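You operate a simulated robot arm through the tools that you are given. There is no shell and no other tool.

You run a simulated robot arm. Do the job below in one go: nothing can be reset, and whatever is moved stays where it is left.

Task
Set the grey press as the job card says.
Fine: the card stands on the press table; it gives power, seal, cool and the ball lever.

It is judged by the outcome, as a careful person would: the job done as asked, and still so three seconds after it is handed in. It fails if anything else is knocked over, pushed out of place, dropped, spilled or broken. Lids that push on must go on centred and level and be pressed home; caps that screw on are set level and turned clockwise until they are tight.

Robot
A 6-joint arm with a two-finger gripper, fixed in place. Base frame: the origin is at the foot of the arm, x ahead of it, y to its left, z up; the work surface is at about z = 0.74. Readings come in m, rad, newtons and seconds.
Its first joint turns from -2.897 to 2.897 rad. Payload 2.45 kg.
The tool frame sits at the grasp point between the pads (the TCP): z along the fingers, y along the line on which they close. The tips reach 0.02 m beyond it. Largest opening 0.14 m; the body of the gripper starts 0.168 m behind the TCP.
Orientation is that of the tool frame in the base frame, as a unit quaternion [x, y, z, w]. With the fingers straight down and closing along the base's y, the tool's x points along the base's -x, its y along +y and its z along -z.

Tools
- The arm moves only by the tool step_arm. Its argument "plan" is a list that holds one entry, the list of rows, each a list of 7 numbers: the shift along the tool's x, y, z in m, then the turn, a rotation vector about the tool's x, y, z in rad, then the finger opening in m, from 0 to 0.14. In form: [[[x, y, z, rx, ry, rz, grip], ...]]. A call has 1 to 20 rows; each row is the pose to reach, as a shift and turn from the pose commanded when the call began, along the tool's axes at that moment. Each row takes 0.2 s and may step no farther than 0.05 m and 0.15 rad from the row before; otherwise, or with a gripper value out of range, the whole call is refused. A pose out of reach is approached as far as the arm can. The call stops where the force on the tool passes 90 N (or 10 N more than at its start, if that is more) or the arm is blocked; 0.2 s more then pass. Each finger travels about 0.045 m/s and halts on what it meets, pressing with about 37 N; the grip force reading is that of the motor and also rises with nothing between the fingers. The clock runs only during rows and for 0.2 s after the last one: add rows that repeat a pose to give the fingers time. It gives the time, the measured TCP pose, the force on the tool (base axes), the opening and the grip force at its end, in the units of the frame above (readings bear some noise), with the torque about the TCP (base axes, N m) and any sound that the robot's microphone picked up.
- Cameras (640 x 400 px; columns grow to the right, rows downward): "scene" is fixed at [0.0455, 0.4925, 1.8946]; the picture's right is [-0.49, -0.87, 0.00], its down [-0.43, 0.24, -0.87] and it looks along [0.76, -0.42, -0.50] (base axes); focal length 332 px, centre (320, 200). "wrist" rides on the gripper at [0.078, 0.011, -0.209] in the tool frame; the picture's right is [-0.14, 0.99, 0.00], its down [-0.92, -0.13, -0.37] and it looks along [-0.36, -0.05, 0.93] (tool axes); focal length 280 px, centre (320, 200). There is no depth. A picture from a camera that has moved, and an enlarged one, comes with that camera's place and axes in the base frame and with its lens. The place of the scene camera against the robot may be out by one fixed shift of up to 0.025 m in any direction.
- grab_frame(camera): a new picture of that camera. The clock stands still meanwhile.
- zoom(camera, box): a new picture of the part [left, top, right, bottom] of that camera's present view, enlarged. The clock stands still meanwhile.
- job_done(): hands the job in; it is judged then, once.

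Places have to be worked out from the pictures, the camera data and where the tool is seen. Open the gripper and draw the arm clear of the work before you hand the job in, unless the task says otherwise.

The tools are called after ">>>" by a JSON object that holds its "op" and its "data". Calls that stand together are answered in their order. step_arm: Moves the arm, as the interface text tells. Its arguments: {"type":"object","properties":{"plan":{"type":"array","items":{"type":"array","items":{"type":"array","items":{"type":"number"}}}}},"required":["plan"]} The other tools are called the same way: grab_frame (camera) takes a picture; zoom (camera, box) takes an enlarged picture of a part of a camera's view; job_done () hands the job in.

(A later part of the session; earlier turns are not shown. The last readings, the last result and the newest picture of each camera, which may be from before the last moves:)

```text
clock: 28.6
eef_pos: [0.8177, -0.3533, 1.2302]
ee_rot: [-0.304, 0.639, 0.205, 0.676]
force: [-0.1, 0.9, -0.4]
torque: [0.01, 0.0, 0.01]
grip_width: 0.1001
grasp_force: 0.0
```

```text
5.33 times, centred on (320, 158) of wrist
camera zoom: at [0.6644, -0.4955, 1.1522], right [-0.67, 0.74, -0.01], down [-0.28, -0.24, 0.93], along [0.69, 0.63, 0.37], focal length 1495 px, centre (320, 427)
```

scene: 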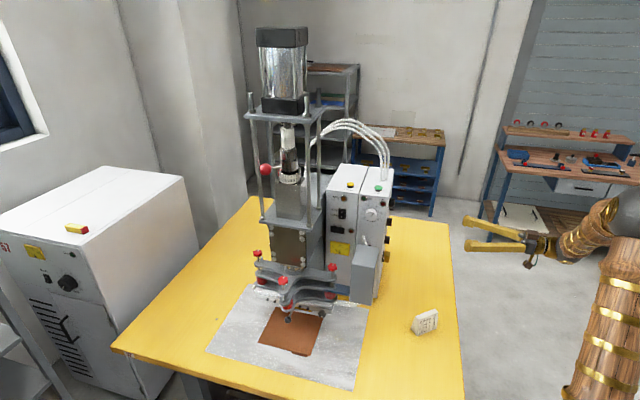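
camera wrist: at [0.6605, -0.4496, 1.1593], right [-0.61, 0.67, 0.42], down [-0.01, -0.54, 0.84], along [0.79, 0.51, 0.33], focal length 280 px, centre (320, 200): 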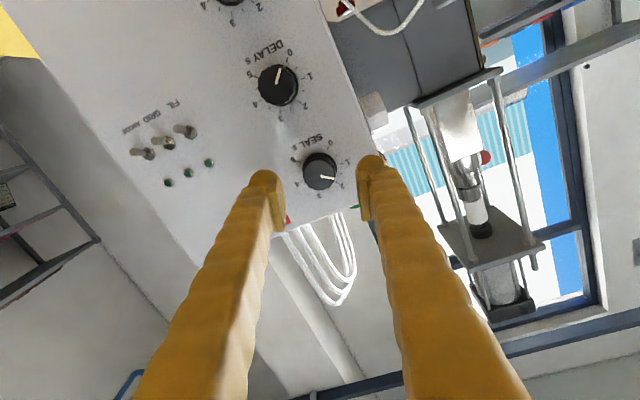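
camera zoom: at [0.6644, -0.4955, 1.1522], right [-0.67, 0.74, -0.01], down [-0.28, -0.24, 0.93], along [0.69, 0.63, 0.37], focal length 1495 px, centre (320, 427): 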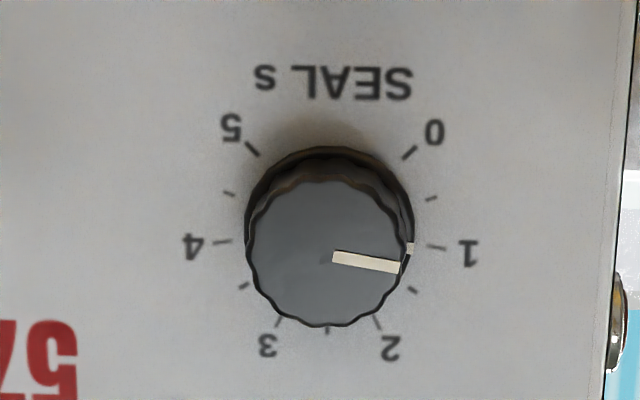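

SEAL now reads about 0.99, which is right. Next is COOL (needs about +50° clockwise): I move down to its standoff, pre-rolling the hand to about -0.42 rad so the turn stays within wrist travel.

>>> {"op": "step_arm", "data": {"plan": [[[0.0293, 0.0043, 0.0, 0, 0, -0.045, 0.1], [0.0586, 0.0085, 0.0, 0, 0, -0.09, 0.1], [0.0879, 0.0128, 0.0, 0, 0, -0.135, 0.1], [0.1172, 0.0171, 0.0, 0, 0, -0.18, 0.09], [0.1465, 0.0213, 0.01, 0, 0, -0.225, 0.08], [0.1758, 0.0256, 0.02, 0, 0, -0.27, 0.07], [0.1758, 0.0256, 0.0292, 0, 0, -0.27, 0.06], [0.1758, 0.0256, 0.0292, 0, 0, -0.27, 0.06]]]}}

>>> {"op": "grab_frame", "data": {"camera": "wrist"}}

>>> {"op": "zoom", "data": {"camera": "wrist", "box": [260, 120, 380, 195]}}

```text
clock: 30.4
eef_pos: [0.8385, -0.3358, 1.0523]
ee_rot: [-0.386, 0.593, 0.11, 0.698]
force: [0.2, -0.2, 0.0]
torque: [0.01, -0.03, 0.02]
grip_width: 0.0603
grasp_force: 0.0
```

```text
taken
camera wrist: at [0.6985, -0.4931, 0.9768], right [-0.65, 0.71, -0.28], down [-0.45, -0.05, 0.89], along [0.62, 0.7, 0.35], focal length 280 px, centre (320, 200)
```

wrist: 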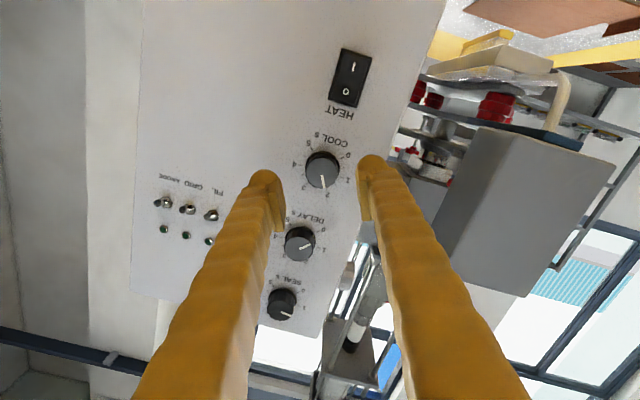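

```text
5.33 times, centred on (320, 158) of wrist
camera zoom: at [0.6985, -0.4931, 0.9768], right [-0.65, 0.71, -0.28], down [-0.45, -0.05, 0.89], along [0.62, 0.7, 0.35], focal length 1495 px, centre (320, 427)
```

zoom: 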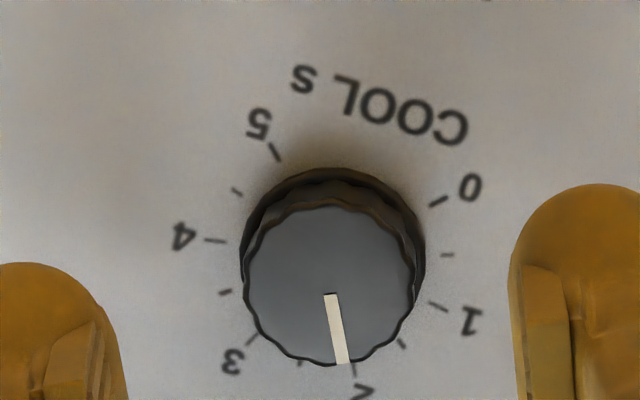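

COOL reads about 2.0, and by vision its axis is about 2.5 mm towards tool +y. I correct that, add the small -x bias found on SEAL, advance 50 mm and close.

>>> {"op": "step_arm", "data": {"plan": [[[-0.0015, 0.0025, 0.018, 0, 0, 0, 0.06], [-0.0015, 0.0025, 0.036, 0, 0, 0, 0.06], [-0.0015, 0.0025, 0.045, 0, 0, 0, 0.06], [-0.0015, 0.0025, 0.05, 0, 0, 0, 0.06], [-0.0015, 0.0025, 0.05, 0, 0, 0, 0.06], [-0.0015, 0.0025, 0.05, 0, 0, 0, 0.045], [-0.0015, 0.0025, 0.05, 0, 0, 0, 0.036], [-0.0015, 0.0025, 0.05, 0, 0, 0, 0.03], [-0.0015, 0.0025, 0.05, 0, 0, 0, 0.03], [-0.0015, 0.0025, 0.05, 0, 0, 0, 0.03]]]}}

>>> {"op": "zoom", "data": {"camera": "wrist", "box": [260, 150, 380, 225]}}

```text
clock: 32.6
eef_pos: [0.8751, -0.3007, 1.052]
ee_rot: [-0.386, 0.593, 0.111, 0.698]
force: [5.9, -2.3, 0.6]
torque: [-0.01, 0.03, 0.02]
grip_width: 0.0316
grasp_force: 44.3
```

```text
5.33 times, centred on (320, 188) of wrist
camera zoom: at [0.7344, -0.4573, 0.9772], right [-0.65, 0.71, -0.28], down [-0.45, -0.05, 0.89], along [0.62, 0.7, 0.35], focal length 1495 px, centre (320, 267)
```

zoom: 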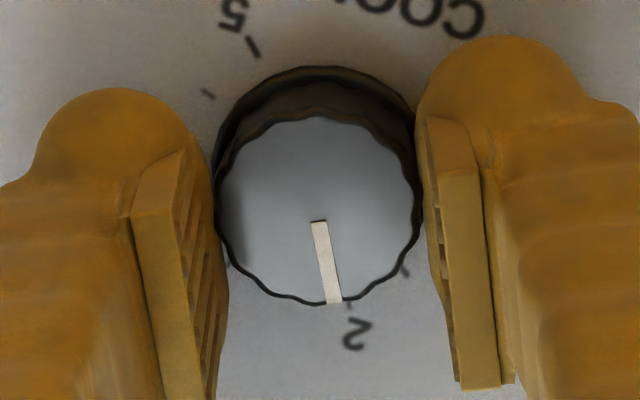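

Grip is even and the load small. I turn COOL clockwise 0.3 rad and check the load.

>>> {"op": "step_arm", "data": {"plan": [[[0, 0, 0, 0, 0, 0.08, 0.02], [0, 0, 0, 0, 0, 0.16, 0.02], [0, 0, 0, 0, 0, 0.24, 0.02], [0, 0, 0, 0, 0, 0.3, 0.02], [0, 0, 0, 0, 0, 0.3, 0.02]]]}}

```text
clock: 33.8
eef_pos: [0.8754, -0.3003, 1.0529]
ee_rot: [-0.295, 0.643, 0.214, 0.674]
force: [12.7, -14.6, 22.4]
torque: [0.18, -0.25, -0.09]
grip_width: 0.0317
grasp_force: 44.5
```

Modest load (about 30 N). I relieve it with sub-millimetre shifts while turning another 0.31 rad.

>>> {"op": "step_arm", "data": {"plan": [[[-0.0007, -0.0007, 0, 0, 0, 0, 0.02], [-0.0009, -0.0008, 0, 0, 0, 0.08, 0.02], [-0.0011, -0.0009, 0, 0, 0, 0.16, 0.02], [-0.0013, -0.0011, 0, 0, 0, 0.24, 0.02], [-0.0014, -0.0012, 0, 0, 0, 0.31, 0.02], [-0.0014, -0.0012, 0, 0, 0, 0.31, 0.02]]]}}

```text
clock: 35.2
eef_pos: [0.875, -0.3014, 1.0511]
ee_rot: [-0.191, 0.682, 0.316, 0.632]
force: [7.8, 7.7, -15.0]
torque: [-0.03, 0.03, 0.08]
grip_width: 0.0316
grasp_force: 44.9
```

Loads are small. I complete the last 0.30 rad.

>>> {"op": "step_arm", "data": {"plan": [[[0, 0, 0, 0, 0, 0.08, 0.02], [-0.0001, -0.0001, 0, 0, 0, 0.16, 0.02], [-0.0002, -0.0002, 0, 0, 0, 0.24, 0.02], [-0.0003, -0.0003, 0, 0, 0, 0.3, 0.02], [-0.0003, -0.0003, 0, 0, 0, 0.3, 0.02]]]}}

>>> {"op": "zoom", "data": {"camera": "wrist", "box": [260, 150, 380, 225]}}

```text
clock: 36.4
eef_pos: [0.8758, -0.3017, 1.0526]
ee_rot: [-0.086, 0.703, 0.407, 0.577]
force: [30.8, -7.7, -36.4]
torque: [-0.2, 0.08, -0.17]
grip_width: 0.0317
grasp_force: 44.6
```

```text
5.33 times, centred on (320, 188) of wrist
camera zoom: at [0.6895, -0.4083, 0.9895], right [-0.54, 0.6, 0.59], down [0.1, -0.65, 0.75], along [0.84, 0.46, 0.3], focal length 1495 px, centre (320, 267)
```

zoom: 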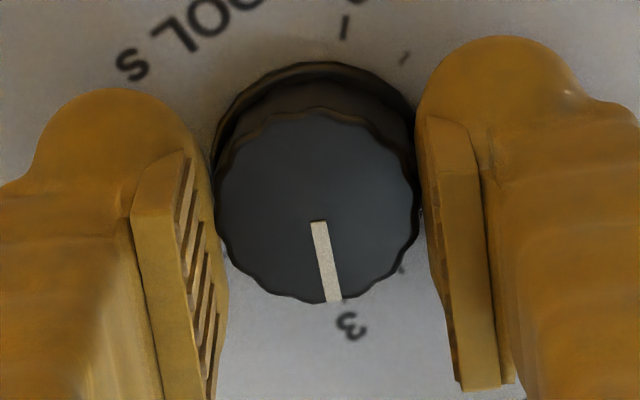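

The turn is complete; I release COOL, back straight out and read it.

>>> {"op": "step_arm", "data": {"plan": [[[0, 0, 0, 0, 0, 0, 0.04], [0, 0, 0, 0, 0, 0, 0.06], [0, 0, 0, 0, 0, 0, 0.06], [0, 0, -0.02, 0, 0, 0, 0.06], [0, 0, -0.04, 0, 0, 0, 0.06], [0, 0, -0.06, 0, 0, 0, 0.06], [0, 0, -0.08, 0, 0, 0, 0.1], [0, 0, -0.08, 0, 0, -0.1, 0.1], [0, 0, -0.08, 0, 0, -0.2, 0.1], [0, 0, -0.08, 0, 0, -0.3, 0.1], [0, 0, -0.08, 0, 0, -0.4, 0.1], [0, 0, -0.08, 0, 0, -0.5, 0.1], [0, 0, -0.08, 0, 0, -0.5, 0.1]]]}}

>>> {"op": "grab_frame", "data": {"camera": "wrist"}}

>>> {"op": "zoom", "data": {"camera": "wrist", "box": [260, 120, 380, 195]}}

```text
clock: 39.2
eef_pos: [0.8167, -0.3561, 1.0551]
ee_rot: [-0.259, 0.659, 0.25, 0.661]
force: [0.3, -0.4, -0.2]
torque: [-0.03, -0.02, 0.04]
grip_width: 0.1
grasp_force: 0.1
```

```text
taken
camera wrist: at [0.6546, -0.4892, 0.9766], right [-0.67, 0.73, 0.13], down [-0.19, -0.33, 0.92], along [0.72, 0.59, 0.36], focal length 280 px, centre (320, 200)
```

wrist: 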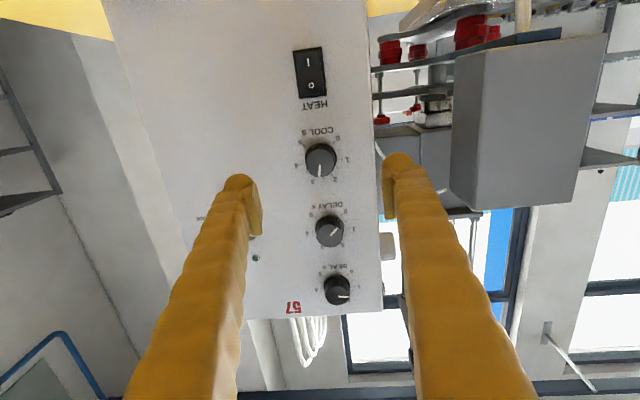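

```text
5.33 times, centred on (320, 158) of wrist
camera zoom: at [0.6546, -0.4892, 0.9766], right [-0.67, 0.73, 0.13], down [-0.19, -0.33, 0.92], along [0.72, 0.59, 0.36], focal length 1495 px, centre (320, 427)
```

zoom: 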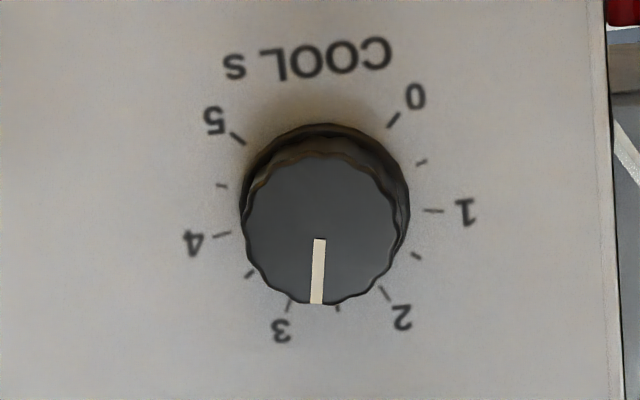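

COOL reads about 2.70: it was near 3 while gripped but got dragged back on release by stored side load. I re-align on its axis (about 5 mm lower, 2 mm to +y by vision) and grip again; this time I will null the load before letting go.

>>> {"op": "step_arm", "data": {"plan": [[[0.0023, 0.0009, 0.0, 0, 0, -0.05, 0.08], [0.0046, 0.0018, 0.015, 0, 0, -0.1, 0.06], [0.0046, 0.0018, 0.03, 0, 0, -0.1, 0.06], [0.0046, 0.0018, 0.045, 0, 0, -0.1, 0.06], [0.0046, 0.0018, 0.06, 0, 0, -0.1, 0.06], [0.0046, 0.0018, 0.072, 0, 0, -0.1, 0.06], [0.0046, 0.0018, 0.08, 0, 0, -0.1, 0.06], [0.0046, 0.0018, 0.08, 0, 0, -0.1, 0.045], [0.0046, 0.0018, 0.08, 0, 0, -0.1, 0.036], [0.0046, 0.0018, 0.08, 0, 0, -0.1, 0.033], [0.0046, 0.0018, 0.08, 0, 0, -0.1, 0.033]]]}}

>>> {"op": "zoom", "data": {"camera": "wrist", "box": [260, 150, 380, 225]}}

```text
clock: 41.6
eef_pos: [0.8747, -0.2987, 1.0482]
ee_rot: [-0.291, 0.645, 0.217, 0.672]
force: [2.5, -1.6, 0.0]
torque: [-0.03, 0.01, -0.03]
grip_width: 0.035
grasp_force: 0.8
```

```text
5.33 times, centred on (320, 188) of wrist
camera zoom: at [0.7189, -0.4389, 0.971], right [-0.67, 0.74, 0.03], down [-0.26, -0.27, 0.93], along [0.7, 0.62, 0.37], focal length 1495 px, centre (320, 267)
```

zoom: 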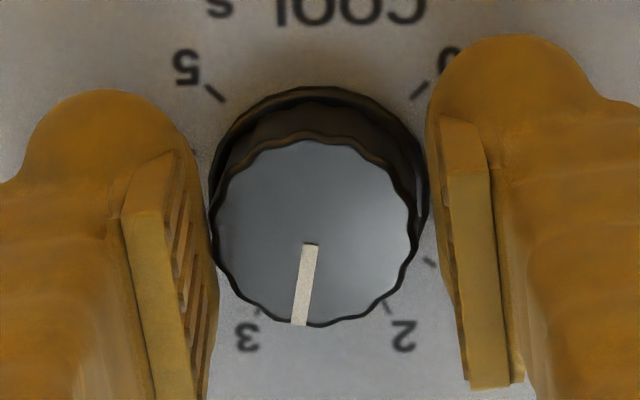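

The -y finger touches first with about 3 mm gap on the other side; I shift -1.6 mm in y and 1.5 mm up, then close firmly.

>>> {"op": "step_arm", "data": {"plan": [[[-0.0008, -0.0008, 0, 0, 0, 0, 0.036], [-0.0015, -0.0016, 0, 0, 0, 0, 0.034], [-0.0015, -0.0016, 0, 0, 0, 0, 0.028], [-0.0015, -0.0016, 0, 0, 0, 0, 0.022], [-0.0015, -0.0016, 0, 0, 0, 0, 0.022]]]}}

```text
clock: 42.8
eef_pos: [0.8756, -0.2999, 1.0496]
ee_rot: [-0.293, 0.644, 0.218, 0.672]
force: [-2.0, 0.6, -1.0]
torque: [0.0, -0.01, 0.11]
grip_width: 0.0316
grasp_force: 44.9
```

Very well balanced now. I turn clockwise 0.29 rad.

>>> {"op": "step_arm", "data": {"plan": [[[0, 0, 0, 0, 0, 0.08, 0.022], [0, 0, 0, 0, 0, 0.16, 0.022], [0, 0, 0, 0, 0, 0.23, 0.022], [0, 0, 0, 0, 0, 0.29, 0.022], [0, 0, 0, 0, 0, 0.29, 0.022], [0, 0, 0, 0, 0, 0.29, 0.022]]]}}

>>> {"op": "zoom", "data": {"camera": "wrist", "box": [260, 150, 380, 225]}}

```text
clock: 44.2
eef_pos: [0.876, -0.3008, 1.0498]
ee_rot: [-0.194, 0.681, 0.313, 0.633]
force: [13.6, 17.5, -13.2]
torque: [0.01, -0.02, 0.16]
grip_width: 0.0317
grasp_force: 45.1
```

```text
5.33 times, centred on (320, 188) of wrist
camera zoom: at [0.7044, -0.4232, 0.976], right [-0.64, 0.7, 0.31], down [-0.08, -0.46, 0.88], along [0.77, 0.54, 0.35], focal length 1495 px, centre (320, 267)
```

zoom: 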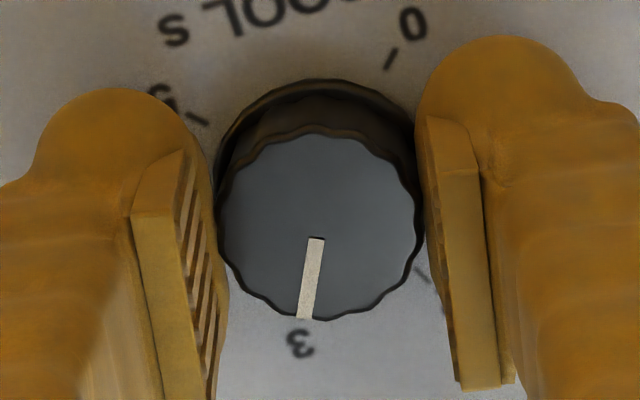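

The pointer sits at 3. I null the residual load with half-millimetre shifts before releasing.

>>> {"op": "step_arm", "data": {"plan": [[[0.0003, 0, 0.0002, 0, 0, 0, 0.022], [0.0005, 0, 0.0004, 0, 0, 0, 0.022], [0.0005, 0, 0.0004, 0, 0, 0, 0.022]]]}}

```text
clock: 45.0
eef_pos: [0.8765, -0.3012, 1.0496]
ee_rot: [-0.196, 0.68, 0.313, 0.634]
force: [21.2, 5.7, -8.9]
torque: [-0.05, 0.09, 0.03]
grip_width: 0.0317
grasp_force: 44.6
```

Small loads remain; I trim once more while easing the fingers open gradually, then back straight out.

>>> {"op": "step_arm", "data": {"plan": [[[0.0002, -0.0004, 0.0003, 0, 0, 0, 0.026], [0.0002, -0.0004, 0.0003, 0, 0, 0, 0.03], [0.0002, -0.0004, 0.0003, 0, 0, 0, 0.032], [0.0002, -0.0004, 0.0003, 0, 0, 0, 0.034], [0.0002, -0.0004, 0.0003, 0, 0, 0, 0.04], [0.0002, -0.0004, 0.0003, 0, 0, 0, 0.06], [0.0002, -0.0004, 0.0003, 0, 0, 0, 0.06], [0.0002, -0.0004, -0.02, 0, 0, 0, 0.06], [0.0002, -0.0004, -0.04, 0, 0, 0, 0.06], [0.0002, -0.0004, -0.06, 0, 0, 0, 0.06], [0.0002, -0.0004, -0.08, 0, 0, 0, 0.1], [0.0002, -0.0004, -0.08, 0, 0, -0.1, 0.12], [0.0002, -0.0004, -0.08, 0, 0, -0.19, 0.12], [0.0002, -0.0004, -0.08, 0, 0, -0.19, 0.12]]]}}

>>> {"op": "grab_frame", "data": {"camera": "wrist"}}

>>> {"op": "zoom", "data": {"camera": "wrist", "box": [260, 120, 380, 195]}}

>>> {"op": "zoom", "data": {"camera": "wrist", "box": [280, 195, 400, 310]}}

```text
clock: 48.0
eef_pos: [0.8174, -0.3551, 1.0513]
ee_rot: [-0.258, 0.659, 0.25, 0.661]
force: [0.1, -0.2, -0.7]
torque: [-0.01, 0.02, 0.01]
grip_width: 0.1201
grasp_force: 0.1
```

```text
taken
camera wrist: at [0.6555, -0.4893, 0.9726], right [-0.67, 0.73, 0.13], down [-0.19, -0.33, 0.92], along [0.72, 0.59, 0.36], focal length 280 px, centre (320, 200)
```

wrist: 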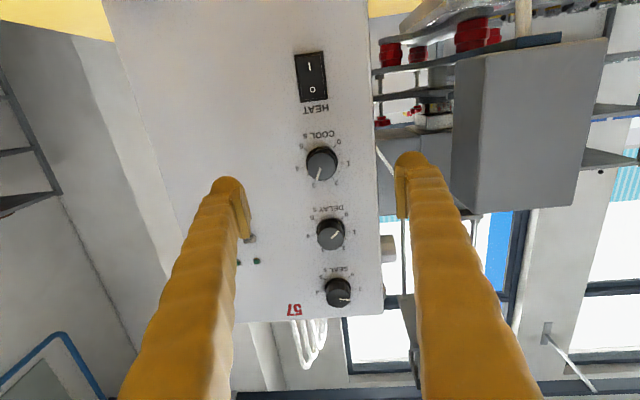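

```text
5.33 times, centred on (320, 158) of wrist
camera zoom: at [0.6555, -0.4893, 0.9726], right [-0.67, 0.73, 0.13], down [-0.19, -0.33, 0.92], along [0.72, 0.59, 0.36], focal length 1495 px, centre (320, 427)
```

zoom: 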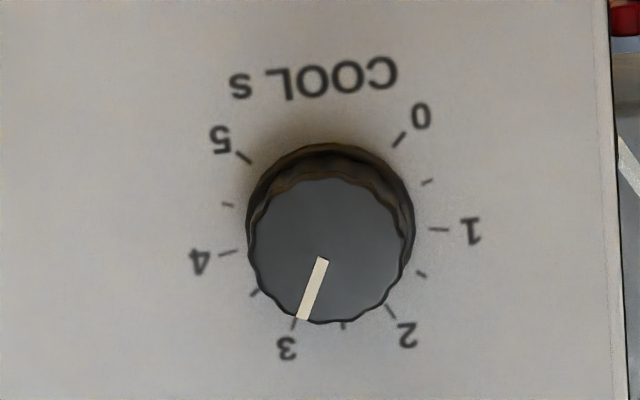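

```text
3.48 times, centred on (340, 252) of wrist
camera zoom: at [0.6555, -0.4893, 0.9726], right [-0.67, 0.73, 0.13], down [-0.19, -0.33, 0.92], along [0.72, 0.59, 0.36], focal length 975 px, centre (250, 17)
```

zoom: 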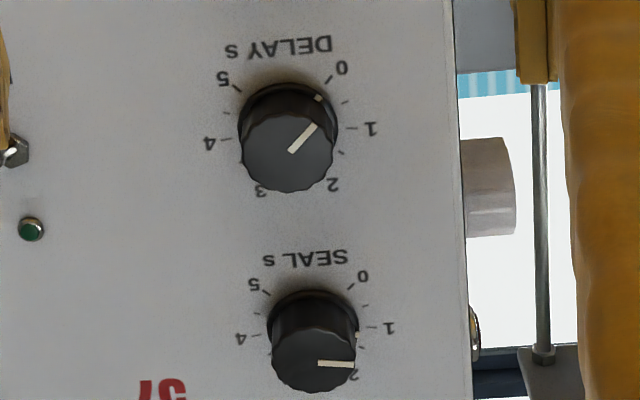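

COOL now reads about 2.98 and SEAL about 0.99, with DELAY unchanged. Next is the POWER knob on the front; I study the grey cover and the white tube near it so I can keep clear of them.

>>> {"op": "zoom", "data": {"camera": "wrist", "box": [360, 0, 640, 240]}}

>>> {"op": "zoom", "data": {"camera": "scene", "box": [320, 170, 410, 310]}}

>>> {"op": "grab_frame", "data": {"camera": "scene"}}

```text
1.67 times, centred on (500, 120) of wrist
camera zoom: at [0.6555, -0.4893, 0.9726], right [-0.67, 0.73, 0.13], down [-0.19, -0.33, 0.92], along [0.72, 0.59, 0.36], focal length 467 px, centre (20, 333)
```

zoom: 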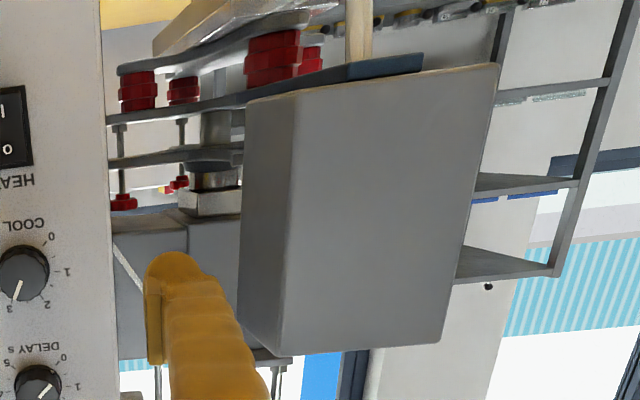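

```text
2.86 times, centred on (365, 240) of scene
camera zoom: at [0.0455, 0.4925, 1.8946], right [-0.49, -0.87, 0.0], down [-0.43, 0.24, -0.87], along [0.76, -0.42, -0.5], focal length 950 px, centre (191, 86)
```

zoom: 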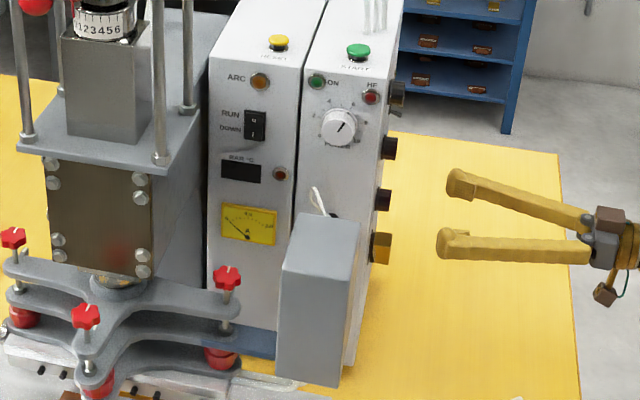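

```text
taken
```

scene: 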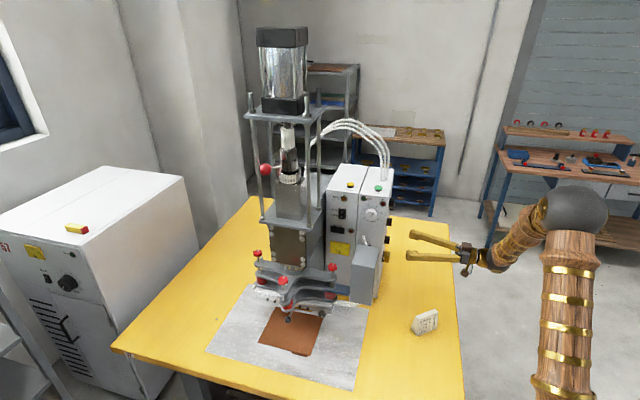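

The grey cover's top is at about z 1.135, standing 0.12 to 0.23 m in front of the panel right under the POWER knob (about (0.876, -0.187, 1.213)). So for POWER the camera must ride above the hand. I back away up and out, and begin rolling the wrist by +180° in free space.

>>> {"op": "step_arm", "data": {"plan": [[[-0.02, 0, -0.036, 0, 0, 0, 0.12], [-0.05, 0, -0.072, 0, 0, 0, 0.12], [-0.08, 0, -0.108, 0, 0, 0, 0.12], [-0.11, 0, -0.144, 0, 0, 0, 0.12], [-0.15, 0, -0.17, 0, 0, 0.1, 0.12], [-0.16, 0, -0.18, 0, 0, 0.24, 0.12], [-0.16, 0, -0.18, 0, 0, 0.38, 0.12], [-0.16, 0, -0.18, 0, 0, 0.52, 0.12], [-0.16, 0, -0.18, 0, 0, 0.66, 0.12], [-0.16, 0, -0.18, 0, 0, 0.8, 0.12], [-0.16, 0, -0.18, 0, 0, 0.94, 0.12], [-0.16, 0, -0.18, 0, 0, 1.08, 0.12], [-0.16, 0, -0.18, 0, 0, 1.22, 0.12], [-0.16, 0, -0.18, 0, 0, 1.36, 0.12], [-0.16, 0, -0.18, 0, 0, 1.5, 0.12]]]}}

```text
clock: 51.2
eef_pos: [0.6818, -0.4732, 1.2101]
ee_rot: [0.26, 0.658, 0.634, 0.311]
force: [0.1, 0.5, 0.3]
torque: [0.0, 0.01, -0.01]
grip_width: 0.1201
grasp_force: 0.2
```

The roll is going freely; I continue it to the full half turn.

>>> {"op": "step_arm", "data": {"plan": [[[0, 0, 0, 0, 0, 0.14, 0.12], [0, 0, 0, 0, 0, 0.28, 0.12], [0, 0, 0, 0, 0, 0.42, 0.12], [0, 0, 0, 0, 0, 0.56, 0.12], [0, 0, 0, 0, 0, 0.7, 0.12], [0, 0, 0, 0, 0, 0.84, 0.12], [0, 0, 0, 0, 0, 0.98, 0.12], [0, 0, 0, 0, 0, 1.12, 0.12], [0, 0, 0, 0, 0, 1.26, 0.12], [0, 0, 0, 0, 0, 1.4, 0.12], [0, 0, 0, 0, 0, 1.54, 0.12], [0, 0, 0, 0, 0, 1.64, 0.12], [0, 0, 0, 0, 0, 1.64, 0.12]]]}}

>>> {"op": "grab_frame", "data": {"camera": "wrist"}}

```text
clock: 54.0
eef_pos: [0.6808, -0.4756, 1.2102]
ee_rot: [0.659, 0.259, 0.661, -0.25]
force: [-0.3, -0.1, 0.5]
torque: [0.03, -0.01, 0.01]
grip_width: 0.1201
grasp_force: 0.1
```

```text
taken
camera wrist: at [0.5339, -0.6232, 1.2892], right [0.67, -0.73, -0.13], down [-0.35, -0.16, -0.92], along [0.66, 0.66, -0.37], focal length 280 px, centre (320, 200)
```

wrist: 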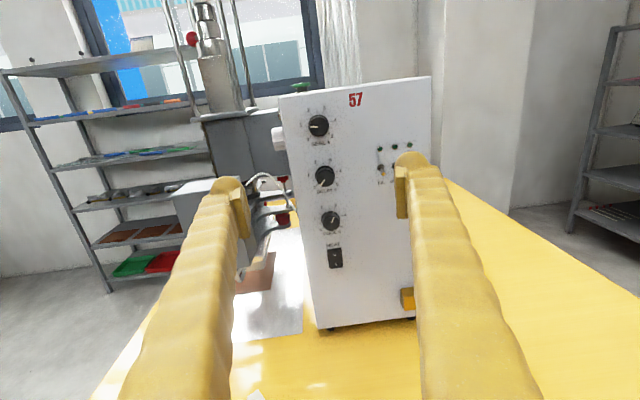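

Camera is now above the hand and the view is upright. I raise the hand above the box height and swing it round to face the front panel.

>>> {"op": "step_arm", "data": {"plan": [[[0.0436, 0, 0, 0, 0, 0, 0.12], [0.0873, 0, 0, 0, 0, 0, 0.12], [0.131, 0, 0, 0, 0, 0, 0.12], [0.1746, 0, 0, 0, 0, 0, 0.12], [0.1746, -0.0252, 0.0273, -0.128, 0, 0, 0.12], [0.1746, -0.0505, 0.0547, -0.256, 0, 0, 0.12], [0.1746, -0.0757, 0.082, -0.385, 0, 0, 0.12], [0.1746, -0.1009, 0.1094, -0.513, 0, 0, 0.12], [0.1746, -0.1261, 0.1367, -0.641, 0, 0, 0.12], [0.1746, -0.1514, 0.1641, -0.77, 0, 0, 0.12], [0.1746, -0.1766, 0.1914, -0.898, 0, 0, 0.12], [0.1746, -0.2018, 0.2187, -1.026, 0, 0, 0.12], [0.1746, -0.227, 0.2461, -1.154, 0, 0, 0.12], [0.1746, -0.2523, 0.2734, -1.283, 0, 0, 0.12], [0.1746, -0.2775, 0.3008, -1.411, 0, 0, 0.12], [0.1746, -0.3027, 0.3281, -1.539, 0, 0, 0.12], [0.1746, -0.3027, 0.3281, -1.539, 0, 0, 0.12]]]}}

>>> {"op": "grab_frame", "data": {"camera": "wrist"}}

>>> {"op": "grab_frame", "data": {"camera": "scene"}}

```text
clock: 57.8
eef_pos: [0.736, -0.2113, 1.3271]
ee_rot: [0.728, -0.074, 0.678, 0.067]
force: [-0.5, 0.0, -0.4]
torque: [-0.01, 0.03, 0.0]
grip_width: 0.1198
grasp_force: 0.0
out of reach, approached as far as the arm can: row 12, 13, 14, 15, 16, 17
stopped in row 17: the arm was blocked; the commanded pose is now the measured one
```

```text
taken
camera wrist: at [0.5341, -0.1819, 1.419], right [-0.2, -0.97, -0.14], down [-0.4, 0.21, -0.89], along [0.89, -0.13, -0.43], focal length 280 px, centre (320, 200)
```

wrist: 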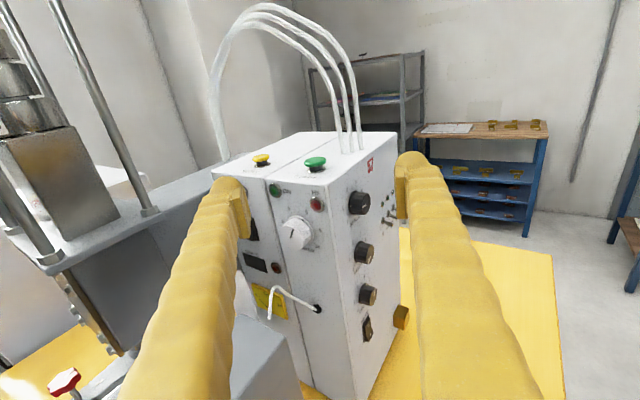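

```text
taken
```

scene: 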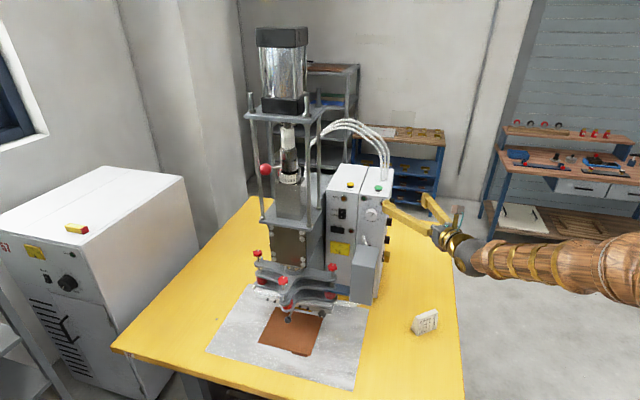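

The arm met a joint limit near yaw -11° in free space (no contact). It can't swing across level, so I go back to the +42° yaw first and will then pass through tool-down to reach the front.

>>> {"op": "step_arm", "data": {"plan": [[[0.0076, 0.035, -0.0016, 0.133, 0, 0, 0.12], [0.0151, 0.07, -0.0032, 0.266, 0, 0, 0.12], [0.0227, 0.105, -0.0048, 0.399, 0, 0, 0.12], [0.0303, 0.14, -0.0064, 0.531, 0, 0, 0.12], [0.0379, 0.1751, -0.008, 0.664, 0, 0, 0.12], [0.0454, 0.2101, -0.0096, 0.797, 0, 0, 0.12], [0.053, 0.2451, -0.0112, 0.93, 0, 0, 0.12], [0.053, 0.2451, -0.0112, 0.93, 0, 0, 0.12]]]}}

>>> {"op": "grab_frame", "data": {"camera": "wrist"}}

```text
clock: 59.6
eef_pos: [0.6786, -0.4514, 1.3797]
ee_rot: [0.68, 0.239, 0.639, -0.267]
force: [-1.1, 0.6, -0.1]
torque: [0.0, 0.0, 0.01]
grip_width: 0.1198
grasp_force: 0.0
```

```text
taken
camera wrist: at [0.5365, -0.5996, 1.4663], right [0.65, -0.73, -0.19], down [-0.42, -0.14, -0.9], along [0.63, 0.67, -0.4], focal length 280 px, centre (320, 200)
```

wrist: 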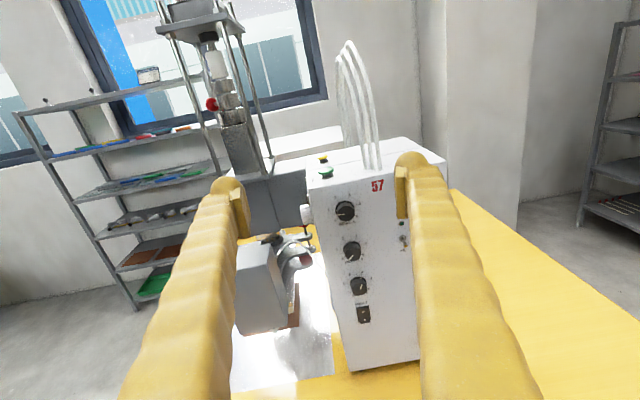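

A useful view of the press head; I zoom on the lever and the knobs.

>>> {"op": "zoom", "data": {"camera": "wrist", "box": [150, 0, 290, 190]}}

>>> {"op": "zoom", "data": {"camera": "wrist", "box": [190, 70, 270, 130]}}

>>> {"op": "zoom", "data": {"camera": "wrist", "box": [310, 180, 410, 310]}}

```text
2.11 times, centred on (220, 95) of wrist
camera zoom: at [0.5365, -0.5996, 1.4663], right [0.65, -0.73, -0.19], down [-0.42, -0.14, -0.9], along [0.63, 0.67, -0.4], focal length 590 px, centre (530, 421)
```

zoom: 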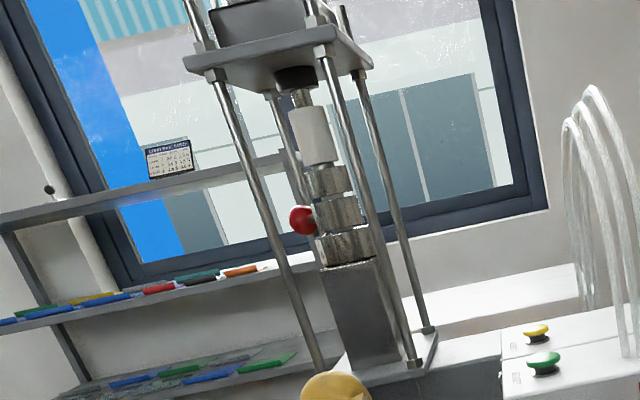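

```text
6.67 times, centred on (230, 100) of wrist
camera zoom: at [0.5365, -0.5996, 1.4663], right [0.65, -0.73, -0.19], down [-0.42, -0.14, -0.9], along [0.63, 0.67, -0.4], focal length 1869 px, centre (920, 867)
```

zoom: 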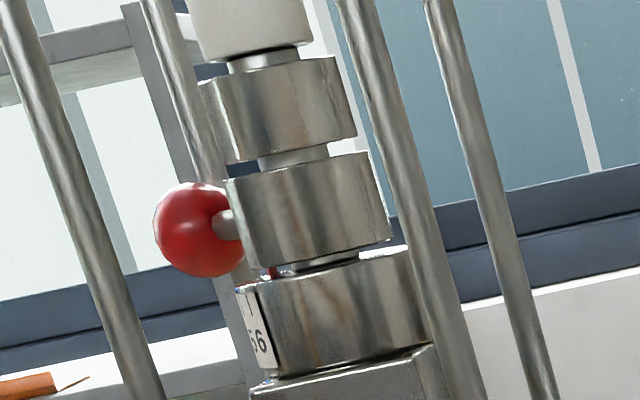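

```text
3.08 times, centred on (360, 245) of wrist
camera zoom: at [0.5365, -0.5996, 1.4663], right [0.65, -0.73, -0.19], down [-0.42, -0.14, -0.9], along [0.63, 0.67, -0.4], focal length 863 px, centre (197, 62)
```

zoom: 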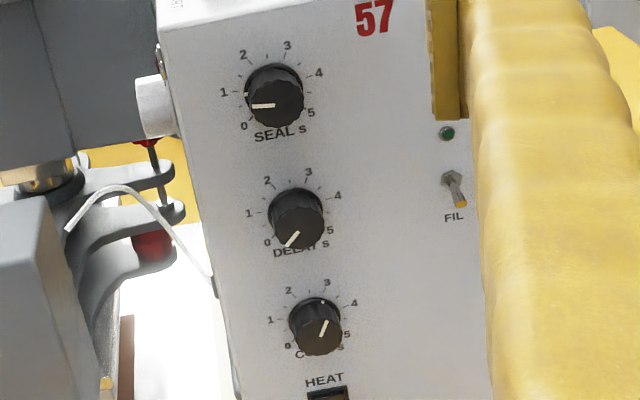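

Rods triangulate to FR (0.857, 0.086), FL (0.969, 0.206), BR (0.937, 0.005), BL (1.056, 0.127); the lever axis is (0.953, 0.102) and the ball is at (0.951, 0.185, 1.455), at scale 0. Scale 3 is straight to the machine's front. I now roll the wrist back 90° on the way to a front-facing configuration.

>>> {"op": "step_arm", "data": {"plan": [[[0, 0, 0, 0, 0, -0.143, 0.12], [0, 0, 0, 0, 0, -0.286, 0.12], [0, 0, 0, 0, 0, -0.428, 0.12], [0, 0, 0, 0, 0, -0.571, 0.12], [0, 0, 0, 0, 0, -0.714, 0.12], [0, 0, 0, 0, 0, -0.857, 0.12], [0, 0, 0, 0, 0, -1.0, 0.12], [0, 0, 0, 0, 0, -1.142, 0.12], [0, 0, 0, 0, 0, -1.285, 0.12], [0, 0, 0, 0, 0, -1.428, 0.12], [0, 0, 0, 0, 0, -1.571, 0.12]]]}}

```text
clock: 62.0
eef_pos: [0.6804, -0.4488, 1.3793]
ee_rot: [0.311, 0.65, 0.641, 0.265]
force: [0.7, 0.6, -0.1]
torque: [-0.01, 0.02, -0.01]
grip_width: 0.12
grasp_force: 0.0
```

Roll done. Now I tilt the tool down while drawing in towards the robot.

>>> {"op": "step_arm", "data": {"plan": [[[0.0153, 0.0058, 0.0034, 0.139, 0, 0, 0.12], [0.0305, 0.0115, 0.0068, 0.278, 0, 0, 0.12], [0.0458, 0.0173, 0.0102, 0.417, 0, 0, 0.12], [0.0611, 0.0231, 0.0136, 0.556, 0, 0, 0.12], [0.0764, 0.0288, 0.017, 0.695, 0, 0, 0.12], [0.0916, 0.0346, 0.0204, 0.835, 0, 0, 0.12], [0.1069, 0.0403, 0.0238, 0.974, 0, 0, 0.12], [0.1222, 0.0461, 0.0272, 1.113, 0, 0, 0.12], [0.1375, 0.0519, 0.0306, 1.252, 0, 0, 0.12], [0.1527, 0.0576, 0.034, 1.391, 0, 0, 0.12], [0.168, 0.0634, 0.0374, 1.53, 0, 0, 0.12]]]}}

```text
clock: 64.4
eef_pos: [0.5992, -0.3002, 1.4507]
ee_rot: [0.408, 0.913, 0.012, -0.026]
force: [0.7, 0.3, 0.5]
torque: [0.04, -0.01, 0.02]
grip_width: 0.1201
grasp_force: 0.1
```

Tool is down. Now I rotate about the vertical and move across towards the front side at height.

>>> {"op": "step_arm", "data": {"plan": [[[0.0208, 0.0208, -0.0029, 0, 0, -0.134, 0.12], [0.0415, 0.0415, -0.0058, 0, 0, -0.268, 0.12], [0.0623, 0.0623, -0.0087, 0, 0, -0.402, 0.12], [0.0831, 0.083, -0.0116, 0, 0, -0.535, 0.12], [0.1038, 0.1038, -0.0145, 0, 0, -0.669, 0.12], [0.1246, 0.1246, -0.0174, 0, 0, -0.803, 0.12], [0.1454, 0.1453, -0.0202, 0, 0, -0.937, 0.12], [0.1661, 0.1661, -0.0231, 0, 0, -1.071, 0.12], [0.1869, 0.1868, -0.026, 0, 0, -1.205, 0.12], [0.2077, 0.2076, -0.0289, 0, 0, -1.338, 0.12], [0.2284, 0.2283, -0.0318, 0, 0, -1.472, 0.12], [0.2492, 0.2491, -0.0347, 0, 0, -1.606, 0.12]]]}}

```text
clock: 67.0
eef_pos: [0.621, 0.0514, 1.5021]
ee_rot: [-0.375, 0.927, 0.027, -0.009]
force: [-0.1, -0.2, -0.3]
torque: [0.01, -0.04, -0.01]
grip_width: 0.1198
grasp_force: 0.1
```

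Now I tilt the tool up to point horizontally at the front panel, well above the grey cover.

>>> {"op": "step_arm", "data": {"plan": [[[-0.0017, -0.008, 0.0064, 0.1357, 0, 0, 0.12], [-0.0035, -0.0161, 0.0128, 0.2713, 0, 0, 0.12], [-0.0052, -0.0241, 0.0192, 0.407, 0, 0, 0.12], [-0.0069, -0.0322, 0.0256, 0.5427, 0, 0, 0.12], [-0.0087, -0.0402, 0.032, 0.6783, 0, 0, 0.12], [-0.0104, -0.0483, 0.0385, 0.814, 0, 0, 0.12], [-0.0121, -0.0563, 0.0449, 0.9497, 0, 0, 0.12], [-0.0139, -0.0643, 0.0513, 1.0853, 0, 0, 0.12], [-0.0156, -0.0724, 0.0577, 1.221, 0, 0, 0.12], [-0.0173, -0.0804, 0.0641, 1.3567, 0, 0, 0.12], [-0.0191, -0.0885, 0.0705, 1.4923, 0, 0, 0.12], [-0.0208, -0.0965, 0.0769, 1.628, 0, 0, 0.12]]]}}

>>> {"op": "grab_frame", "data": {"camera": "wrist"}}

>>> {"op": "grab_frame", "data": {"camera": "scene"}}

```text
clock: 69.6
eef_pos: [0.6986, -0.0012, 1.4177]
ee_rot: [0.263, -0.655, 0.657, -0.267]
force: [-0.3, 0.1, -0.7]
torque: [0.05, 0.0, -0.01]
grip_width: 0.1201
grasp_force: 0.0
```

```text
taken
camera wrist: at [0.4982, 0.094, 1.4061], right [0.1, 0.1, -0.99], down [0.41, 0.9, 0.13], along [0.91, -0.42, 0.05], focal length 280 px, centre (320, 200)
```

wrist: 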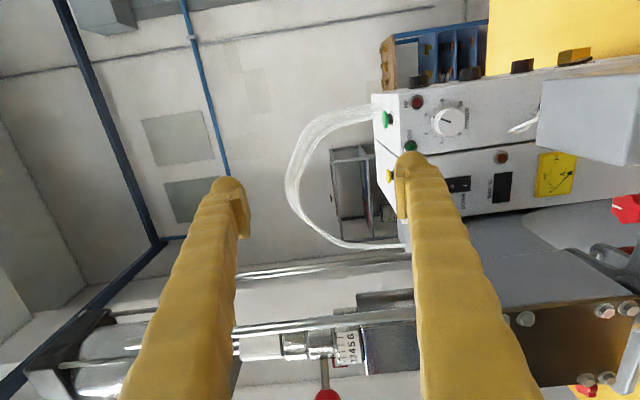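

```text
taken
```

scene: 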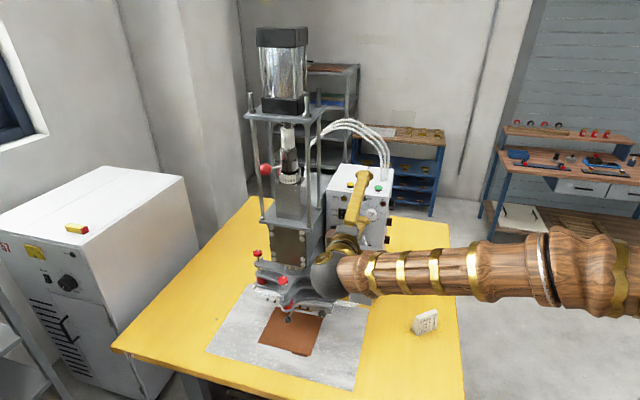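

The hand now faces the front (picture turned 90°). I zoom on the POWER knob and on the lever scale from here.

>>> {"op": "zoom", "data": {"camera": "wrist", "box": [400, 80, 500, 160]}}

>>> {"op": "zoom", "data": {"camera": "wrist", "box": [270, 310, 400, 400]}}

>>> {"op": "zoom", "data": {"camera": "wrist", "box": [420, 20, 640, 180]}}

```text
5.00 times, centred on (450, 120) of wrist
camera zoom: at [0.4982, 0.094, 1.4061], right [0.1, 0.1, -0.99], down [0.41, 0.9, 0.13], along [0.91, -0.42, 0.05], focal length 1402 px, centre (-330, 600)
```

zoom: 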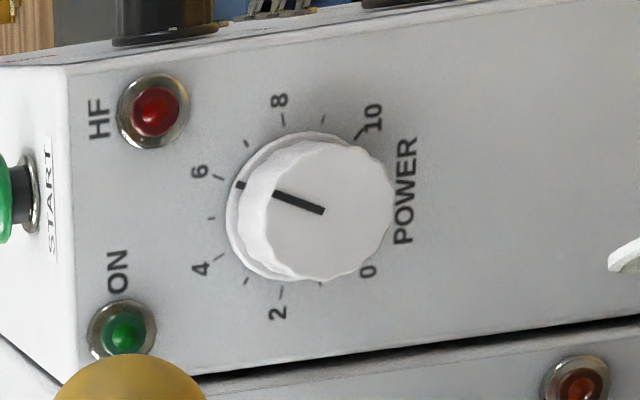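

```text
4.44 times, centred on (335, 355) of wrist
camera zoom: at [0.4982, 0.094, 1.4061], right [0.1, 0.1, -0.99], down [0.41, 0.9, 0.13], along [0.91, -0.42, 0.05], focal length 1246 px, centre (253, -489)
```

zoom: 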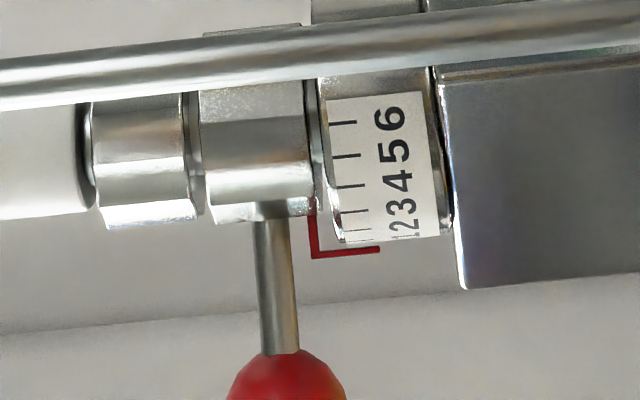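

```text
2.50 times, centred on (530, 100) of wrist
camera zoom: at [0.4982, 0.094, 1.4061], right [0.1, 0.1, -0.99], down [0.41, 0.9, 0.13], along [0.91, -0.42, 0.05], focal length 701 px, centre (-205, 450)
```

zoom: 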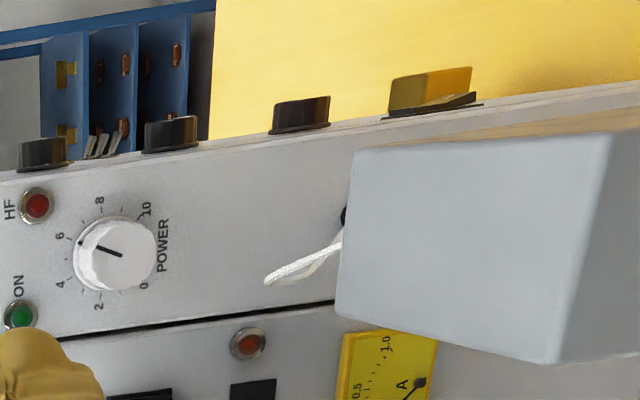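

POWER reads about 5.98 (6), so it needs about +54.5° to reach 8; its base centre is near (0.891, -0.2005, 1.209). I roll 90° so the camera rides on top, staying high for now.

>>> {"op": "step_arm", "data": {"plan": [[[0, 0, 0, 0, 0, -0.143, 0.12], [0, 0, 0, 0, 0, -0.286, 0.12], [0, 0, 0, 0, 0, -0.428, 0.12], [0, 0, 0, 0, 0, -0.571, 0.12], [0, 0, 0, 0, 0, -0.714, 0.12], [0, 0, 0, 0, 0, -0.857, 0.12], [0, 0, 0, 0, 0, -1.0, 0.12], [0, 0, 0, 0, 0, -1.142, 0.12], [0, 0, 0, 0, 0, -1.285, 0.12], [0, 0, 0, 0, 0, -1.428, 0.12], [0, 0, 0, 0, 0, -1.571, 0.12], [0, 0, 0, 0, 0, -1.7, 0.1], [0, 0, 0, 0, 0, -1.83, 0.08], [0, 0, 0, 0, 0, -1.97, 0.08], [0, 0, 0, 0, 0, -1.97, 0.08]]]}}

>>> {"op": "grab_frame", "data": {"camera": "wrist"}}

```text
clock: 72.8
eef_pos: [0.699, -0.0024, 1.4174]
ee_rot: [0.692, -0.143, 0.583, 0.4]
force: [0.6, 0.4, -0.7]
torque: [-0.01, 0.01, 0.0]
grip_width: 0.08
grasp_force: 0.1
```

```text
taken
camera wrist: at [0.5686, 0.1627, 1.4945], right [-0.7, -0.67, 0.26], down [-0.43, 0.1, -0.9], along [0.58, -0.74, -0.36], focal length 280 px, centre (320, 200)
```

wrist: 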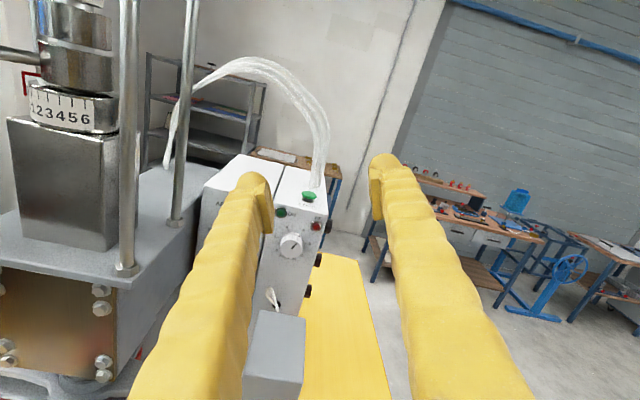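

The roll is fine. I bring the open fingers down in a diagonal to about 0.10 m in front of the POWER knob.

>>> {"op": "step_arm", "data": {"plan": [[[-0.0274, -0.0116, 0.0251, 0, 0, 0, 0.08], [-0.0548, -0.0232, 0.0502, 0, 0, 0, 0.08], [-0.0822, -0.0348, 0.0753, 0, 0, 0, 0.08], [-0.1097, -0.0465, 0.1004, 0, 0, 0, 0.08], [-0.1371, -0.0581, 0.1255, 0, 0, 0, 0.08], [-0.1645, -0.0697, 0.1506, 0, 0, 0, 0.08], [-0.1919, -0.0813, 0.1757, 0, 0, 0, 0.08], [-0.1919, -0.0813, 0.1757, 0, 0, 0, 0.08]]]}}

>>> {"op": "grab_frame", "data": {"camera": "wrist"}}

>>> {"op": "zoom", "data": {"camera": "wrist", "box": [250, 110, 390, 210]}}

>>> {"op": "grab_frame", "data": {"camera": "scene"}}

```text
clock: 74.6
eef_pos: [0.8204, -0.1288, 1.2086]
ee_rot: [0.692, -0.144, 0.585, 0.398]
force: [0.1, 0.2, -0.6]
torque: [0.02, -0.02, 0.02]
grip_width: 0.08
grasp_force: 0.0
```

```text
taken
camera wrist: at [0.6893, 0.0356, 1.2854], right [-0.7, -0.67, 0.25], down [-0.43, 0.1, -0.9], along [0.58, -0.73, -0.36], focal length 280 px, centre (320, 200)
```

wrist: 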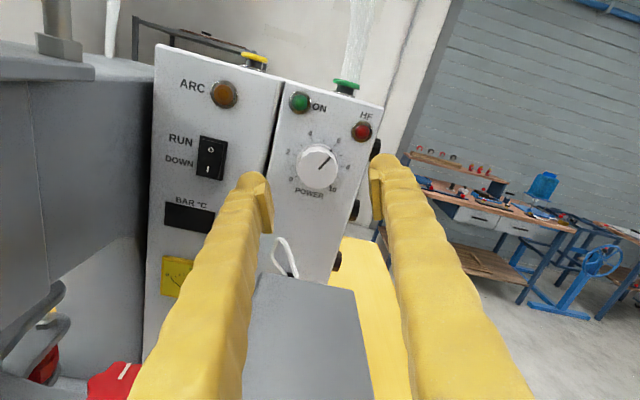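

```text
4.00 times, centred on (320, 160) of wrist
camera zoom: at [0.6893, 0.0356, 1.2854], right [-0.7, -0.67, 0.25], down [-0.43, 0.1, -0.9], along [0.58, -0.73, -0.36], focal length 1122 px, centre (320, 360)
```

zoom: 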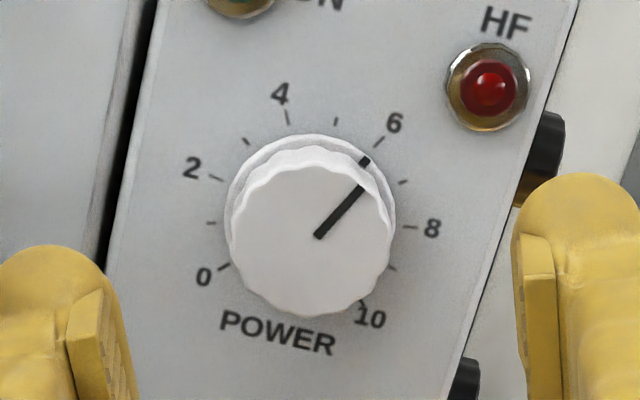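

```text
taken
```

scene: 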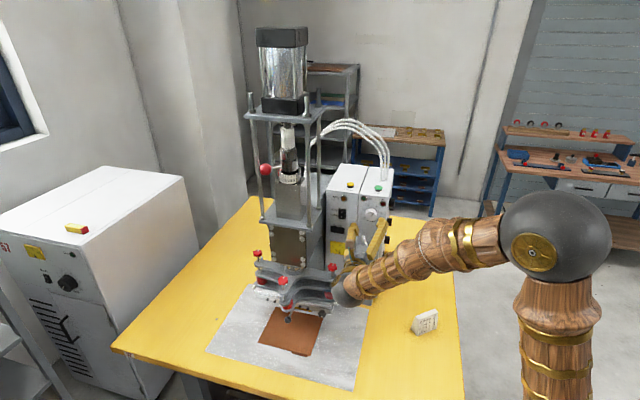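

The knob axis is within about 3 mm of the tool axis. I correct that, reduce the roll to -0.28 rad to clear the HF lamp, set the fingers to 0.06 m and move in to about 24 mm short of grip depth for a check.

>>> {"op": "step_arm", "data": {"plan": [[[0, -0.001, 0.012, 0, 0, 0.06, 0.07], [0, -0.003, 0.024, 0, 0, 0.12, 0.06], [0, -0.003, 0.037, 0, 0, 0.12, 0.06], [0, -0.003, 0.05, 0, 0, 0.12, 0.06], [0, -0.003, 0.05, 0, 0, 0.12, 0.06]]]}}

>>> {"op": "grab_frame", "data": {"camera": "wrist"}}

>>> {"op": "zoom", "data": {"camera": "wrist", "box": [250, 110, 390, 210]}}

```text
clock: 75.8
eef_pos: [0.8575, -0.1638, 1.2095]
ee_rot: [0.682, -0.184, 0.607, 0.364]
force: [-0.3, 0.0, 0.9]
torque: [-0.02, -0.02, 0.0]
grip_width: 0.0602
grasp_force: 0.0
```

```text
taken
camera wrist: at [0.7207, -0.005, 1.2877], right [-0.71, -0.69, 0.14], down [-0.35, 0.18, -0.92], along [0.61, -0.7, -0.36], focal length 280 px, centre (320, 200)
```

wrist: 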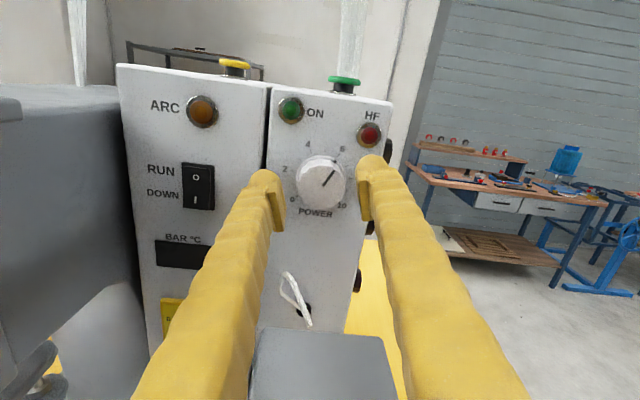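

```text
4.00 times, centred on (320, 160) of wrist
camera zoom: at [0.7207, -0.005, 1.2877], right [-0.71, -0.69, 0.14], down [-0.35, 0.18, -0.92], along [0.61, -0.7, -0.36], focal length 1122 px, centre (320, 360)
```

zoom: 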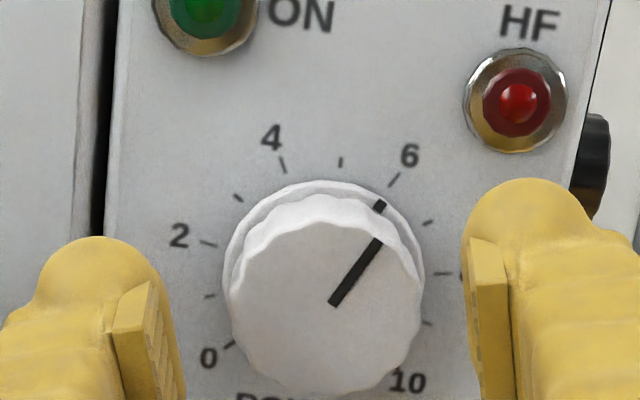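

Vision puts the axis 2 mm towards tool -x; I correct that, ease the roll a little more, and advance to grip depth (fingertips about 8 mm off the panel), then look again.

>>> {"op": "step_arm", "data": {"plan": [[[-0.001, 0.0002, 0.0, 0, 0, 0.06, 0.06], [-0.0019, 0.0004, 0.008, 0, 0, 0.06, 0.06], [-0.0019, 0.0004, 0.016, 0, 0, 0.06, 0.06], [-0.0019, 0.0004, 0.0233, 0, 0, 0.06, 0.06], [-0.0019, 0.0004, 0.0233, 0, 0, 0.06, 0.06]]]}}

>>> {"op": "zoom", "data": {"camera": "wrist", "box": [250, 130, 390, 230]}}

```text
clock: 77.0
eef_pos: [0.8723, -0.1785, 1.206]
ee_rot: [0.677, -0.205, 0.618, 0.344]
force: [-1.4, -0.6, -0.6]
torque: [-0.02, 0.01, -0.03]
grip_width: 0.0602
grasp_force: 0.0
```

```text
4.00 times, centred on (320, 180) of wrist
camera zoom: at [0.7326, -0.0249, 1.2855], right [-0.72, -0.69, 0.08], down [-0.31, 0.22, -0.93], along [0.62, -0.69, -0.37], focal length 1122 px, centre (320, 280)
```

zoom: 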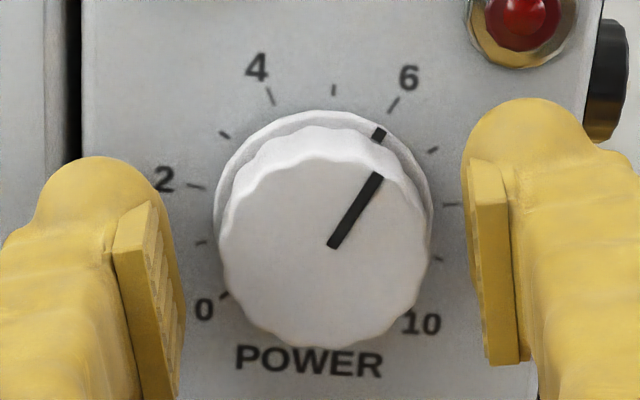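

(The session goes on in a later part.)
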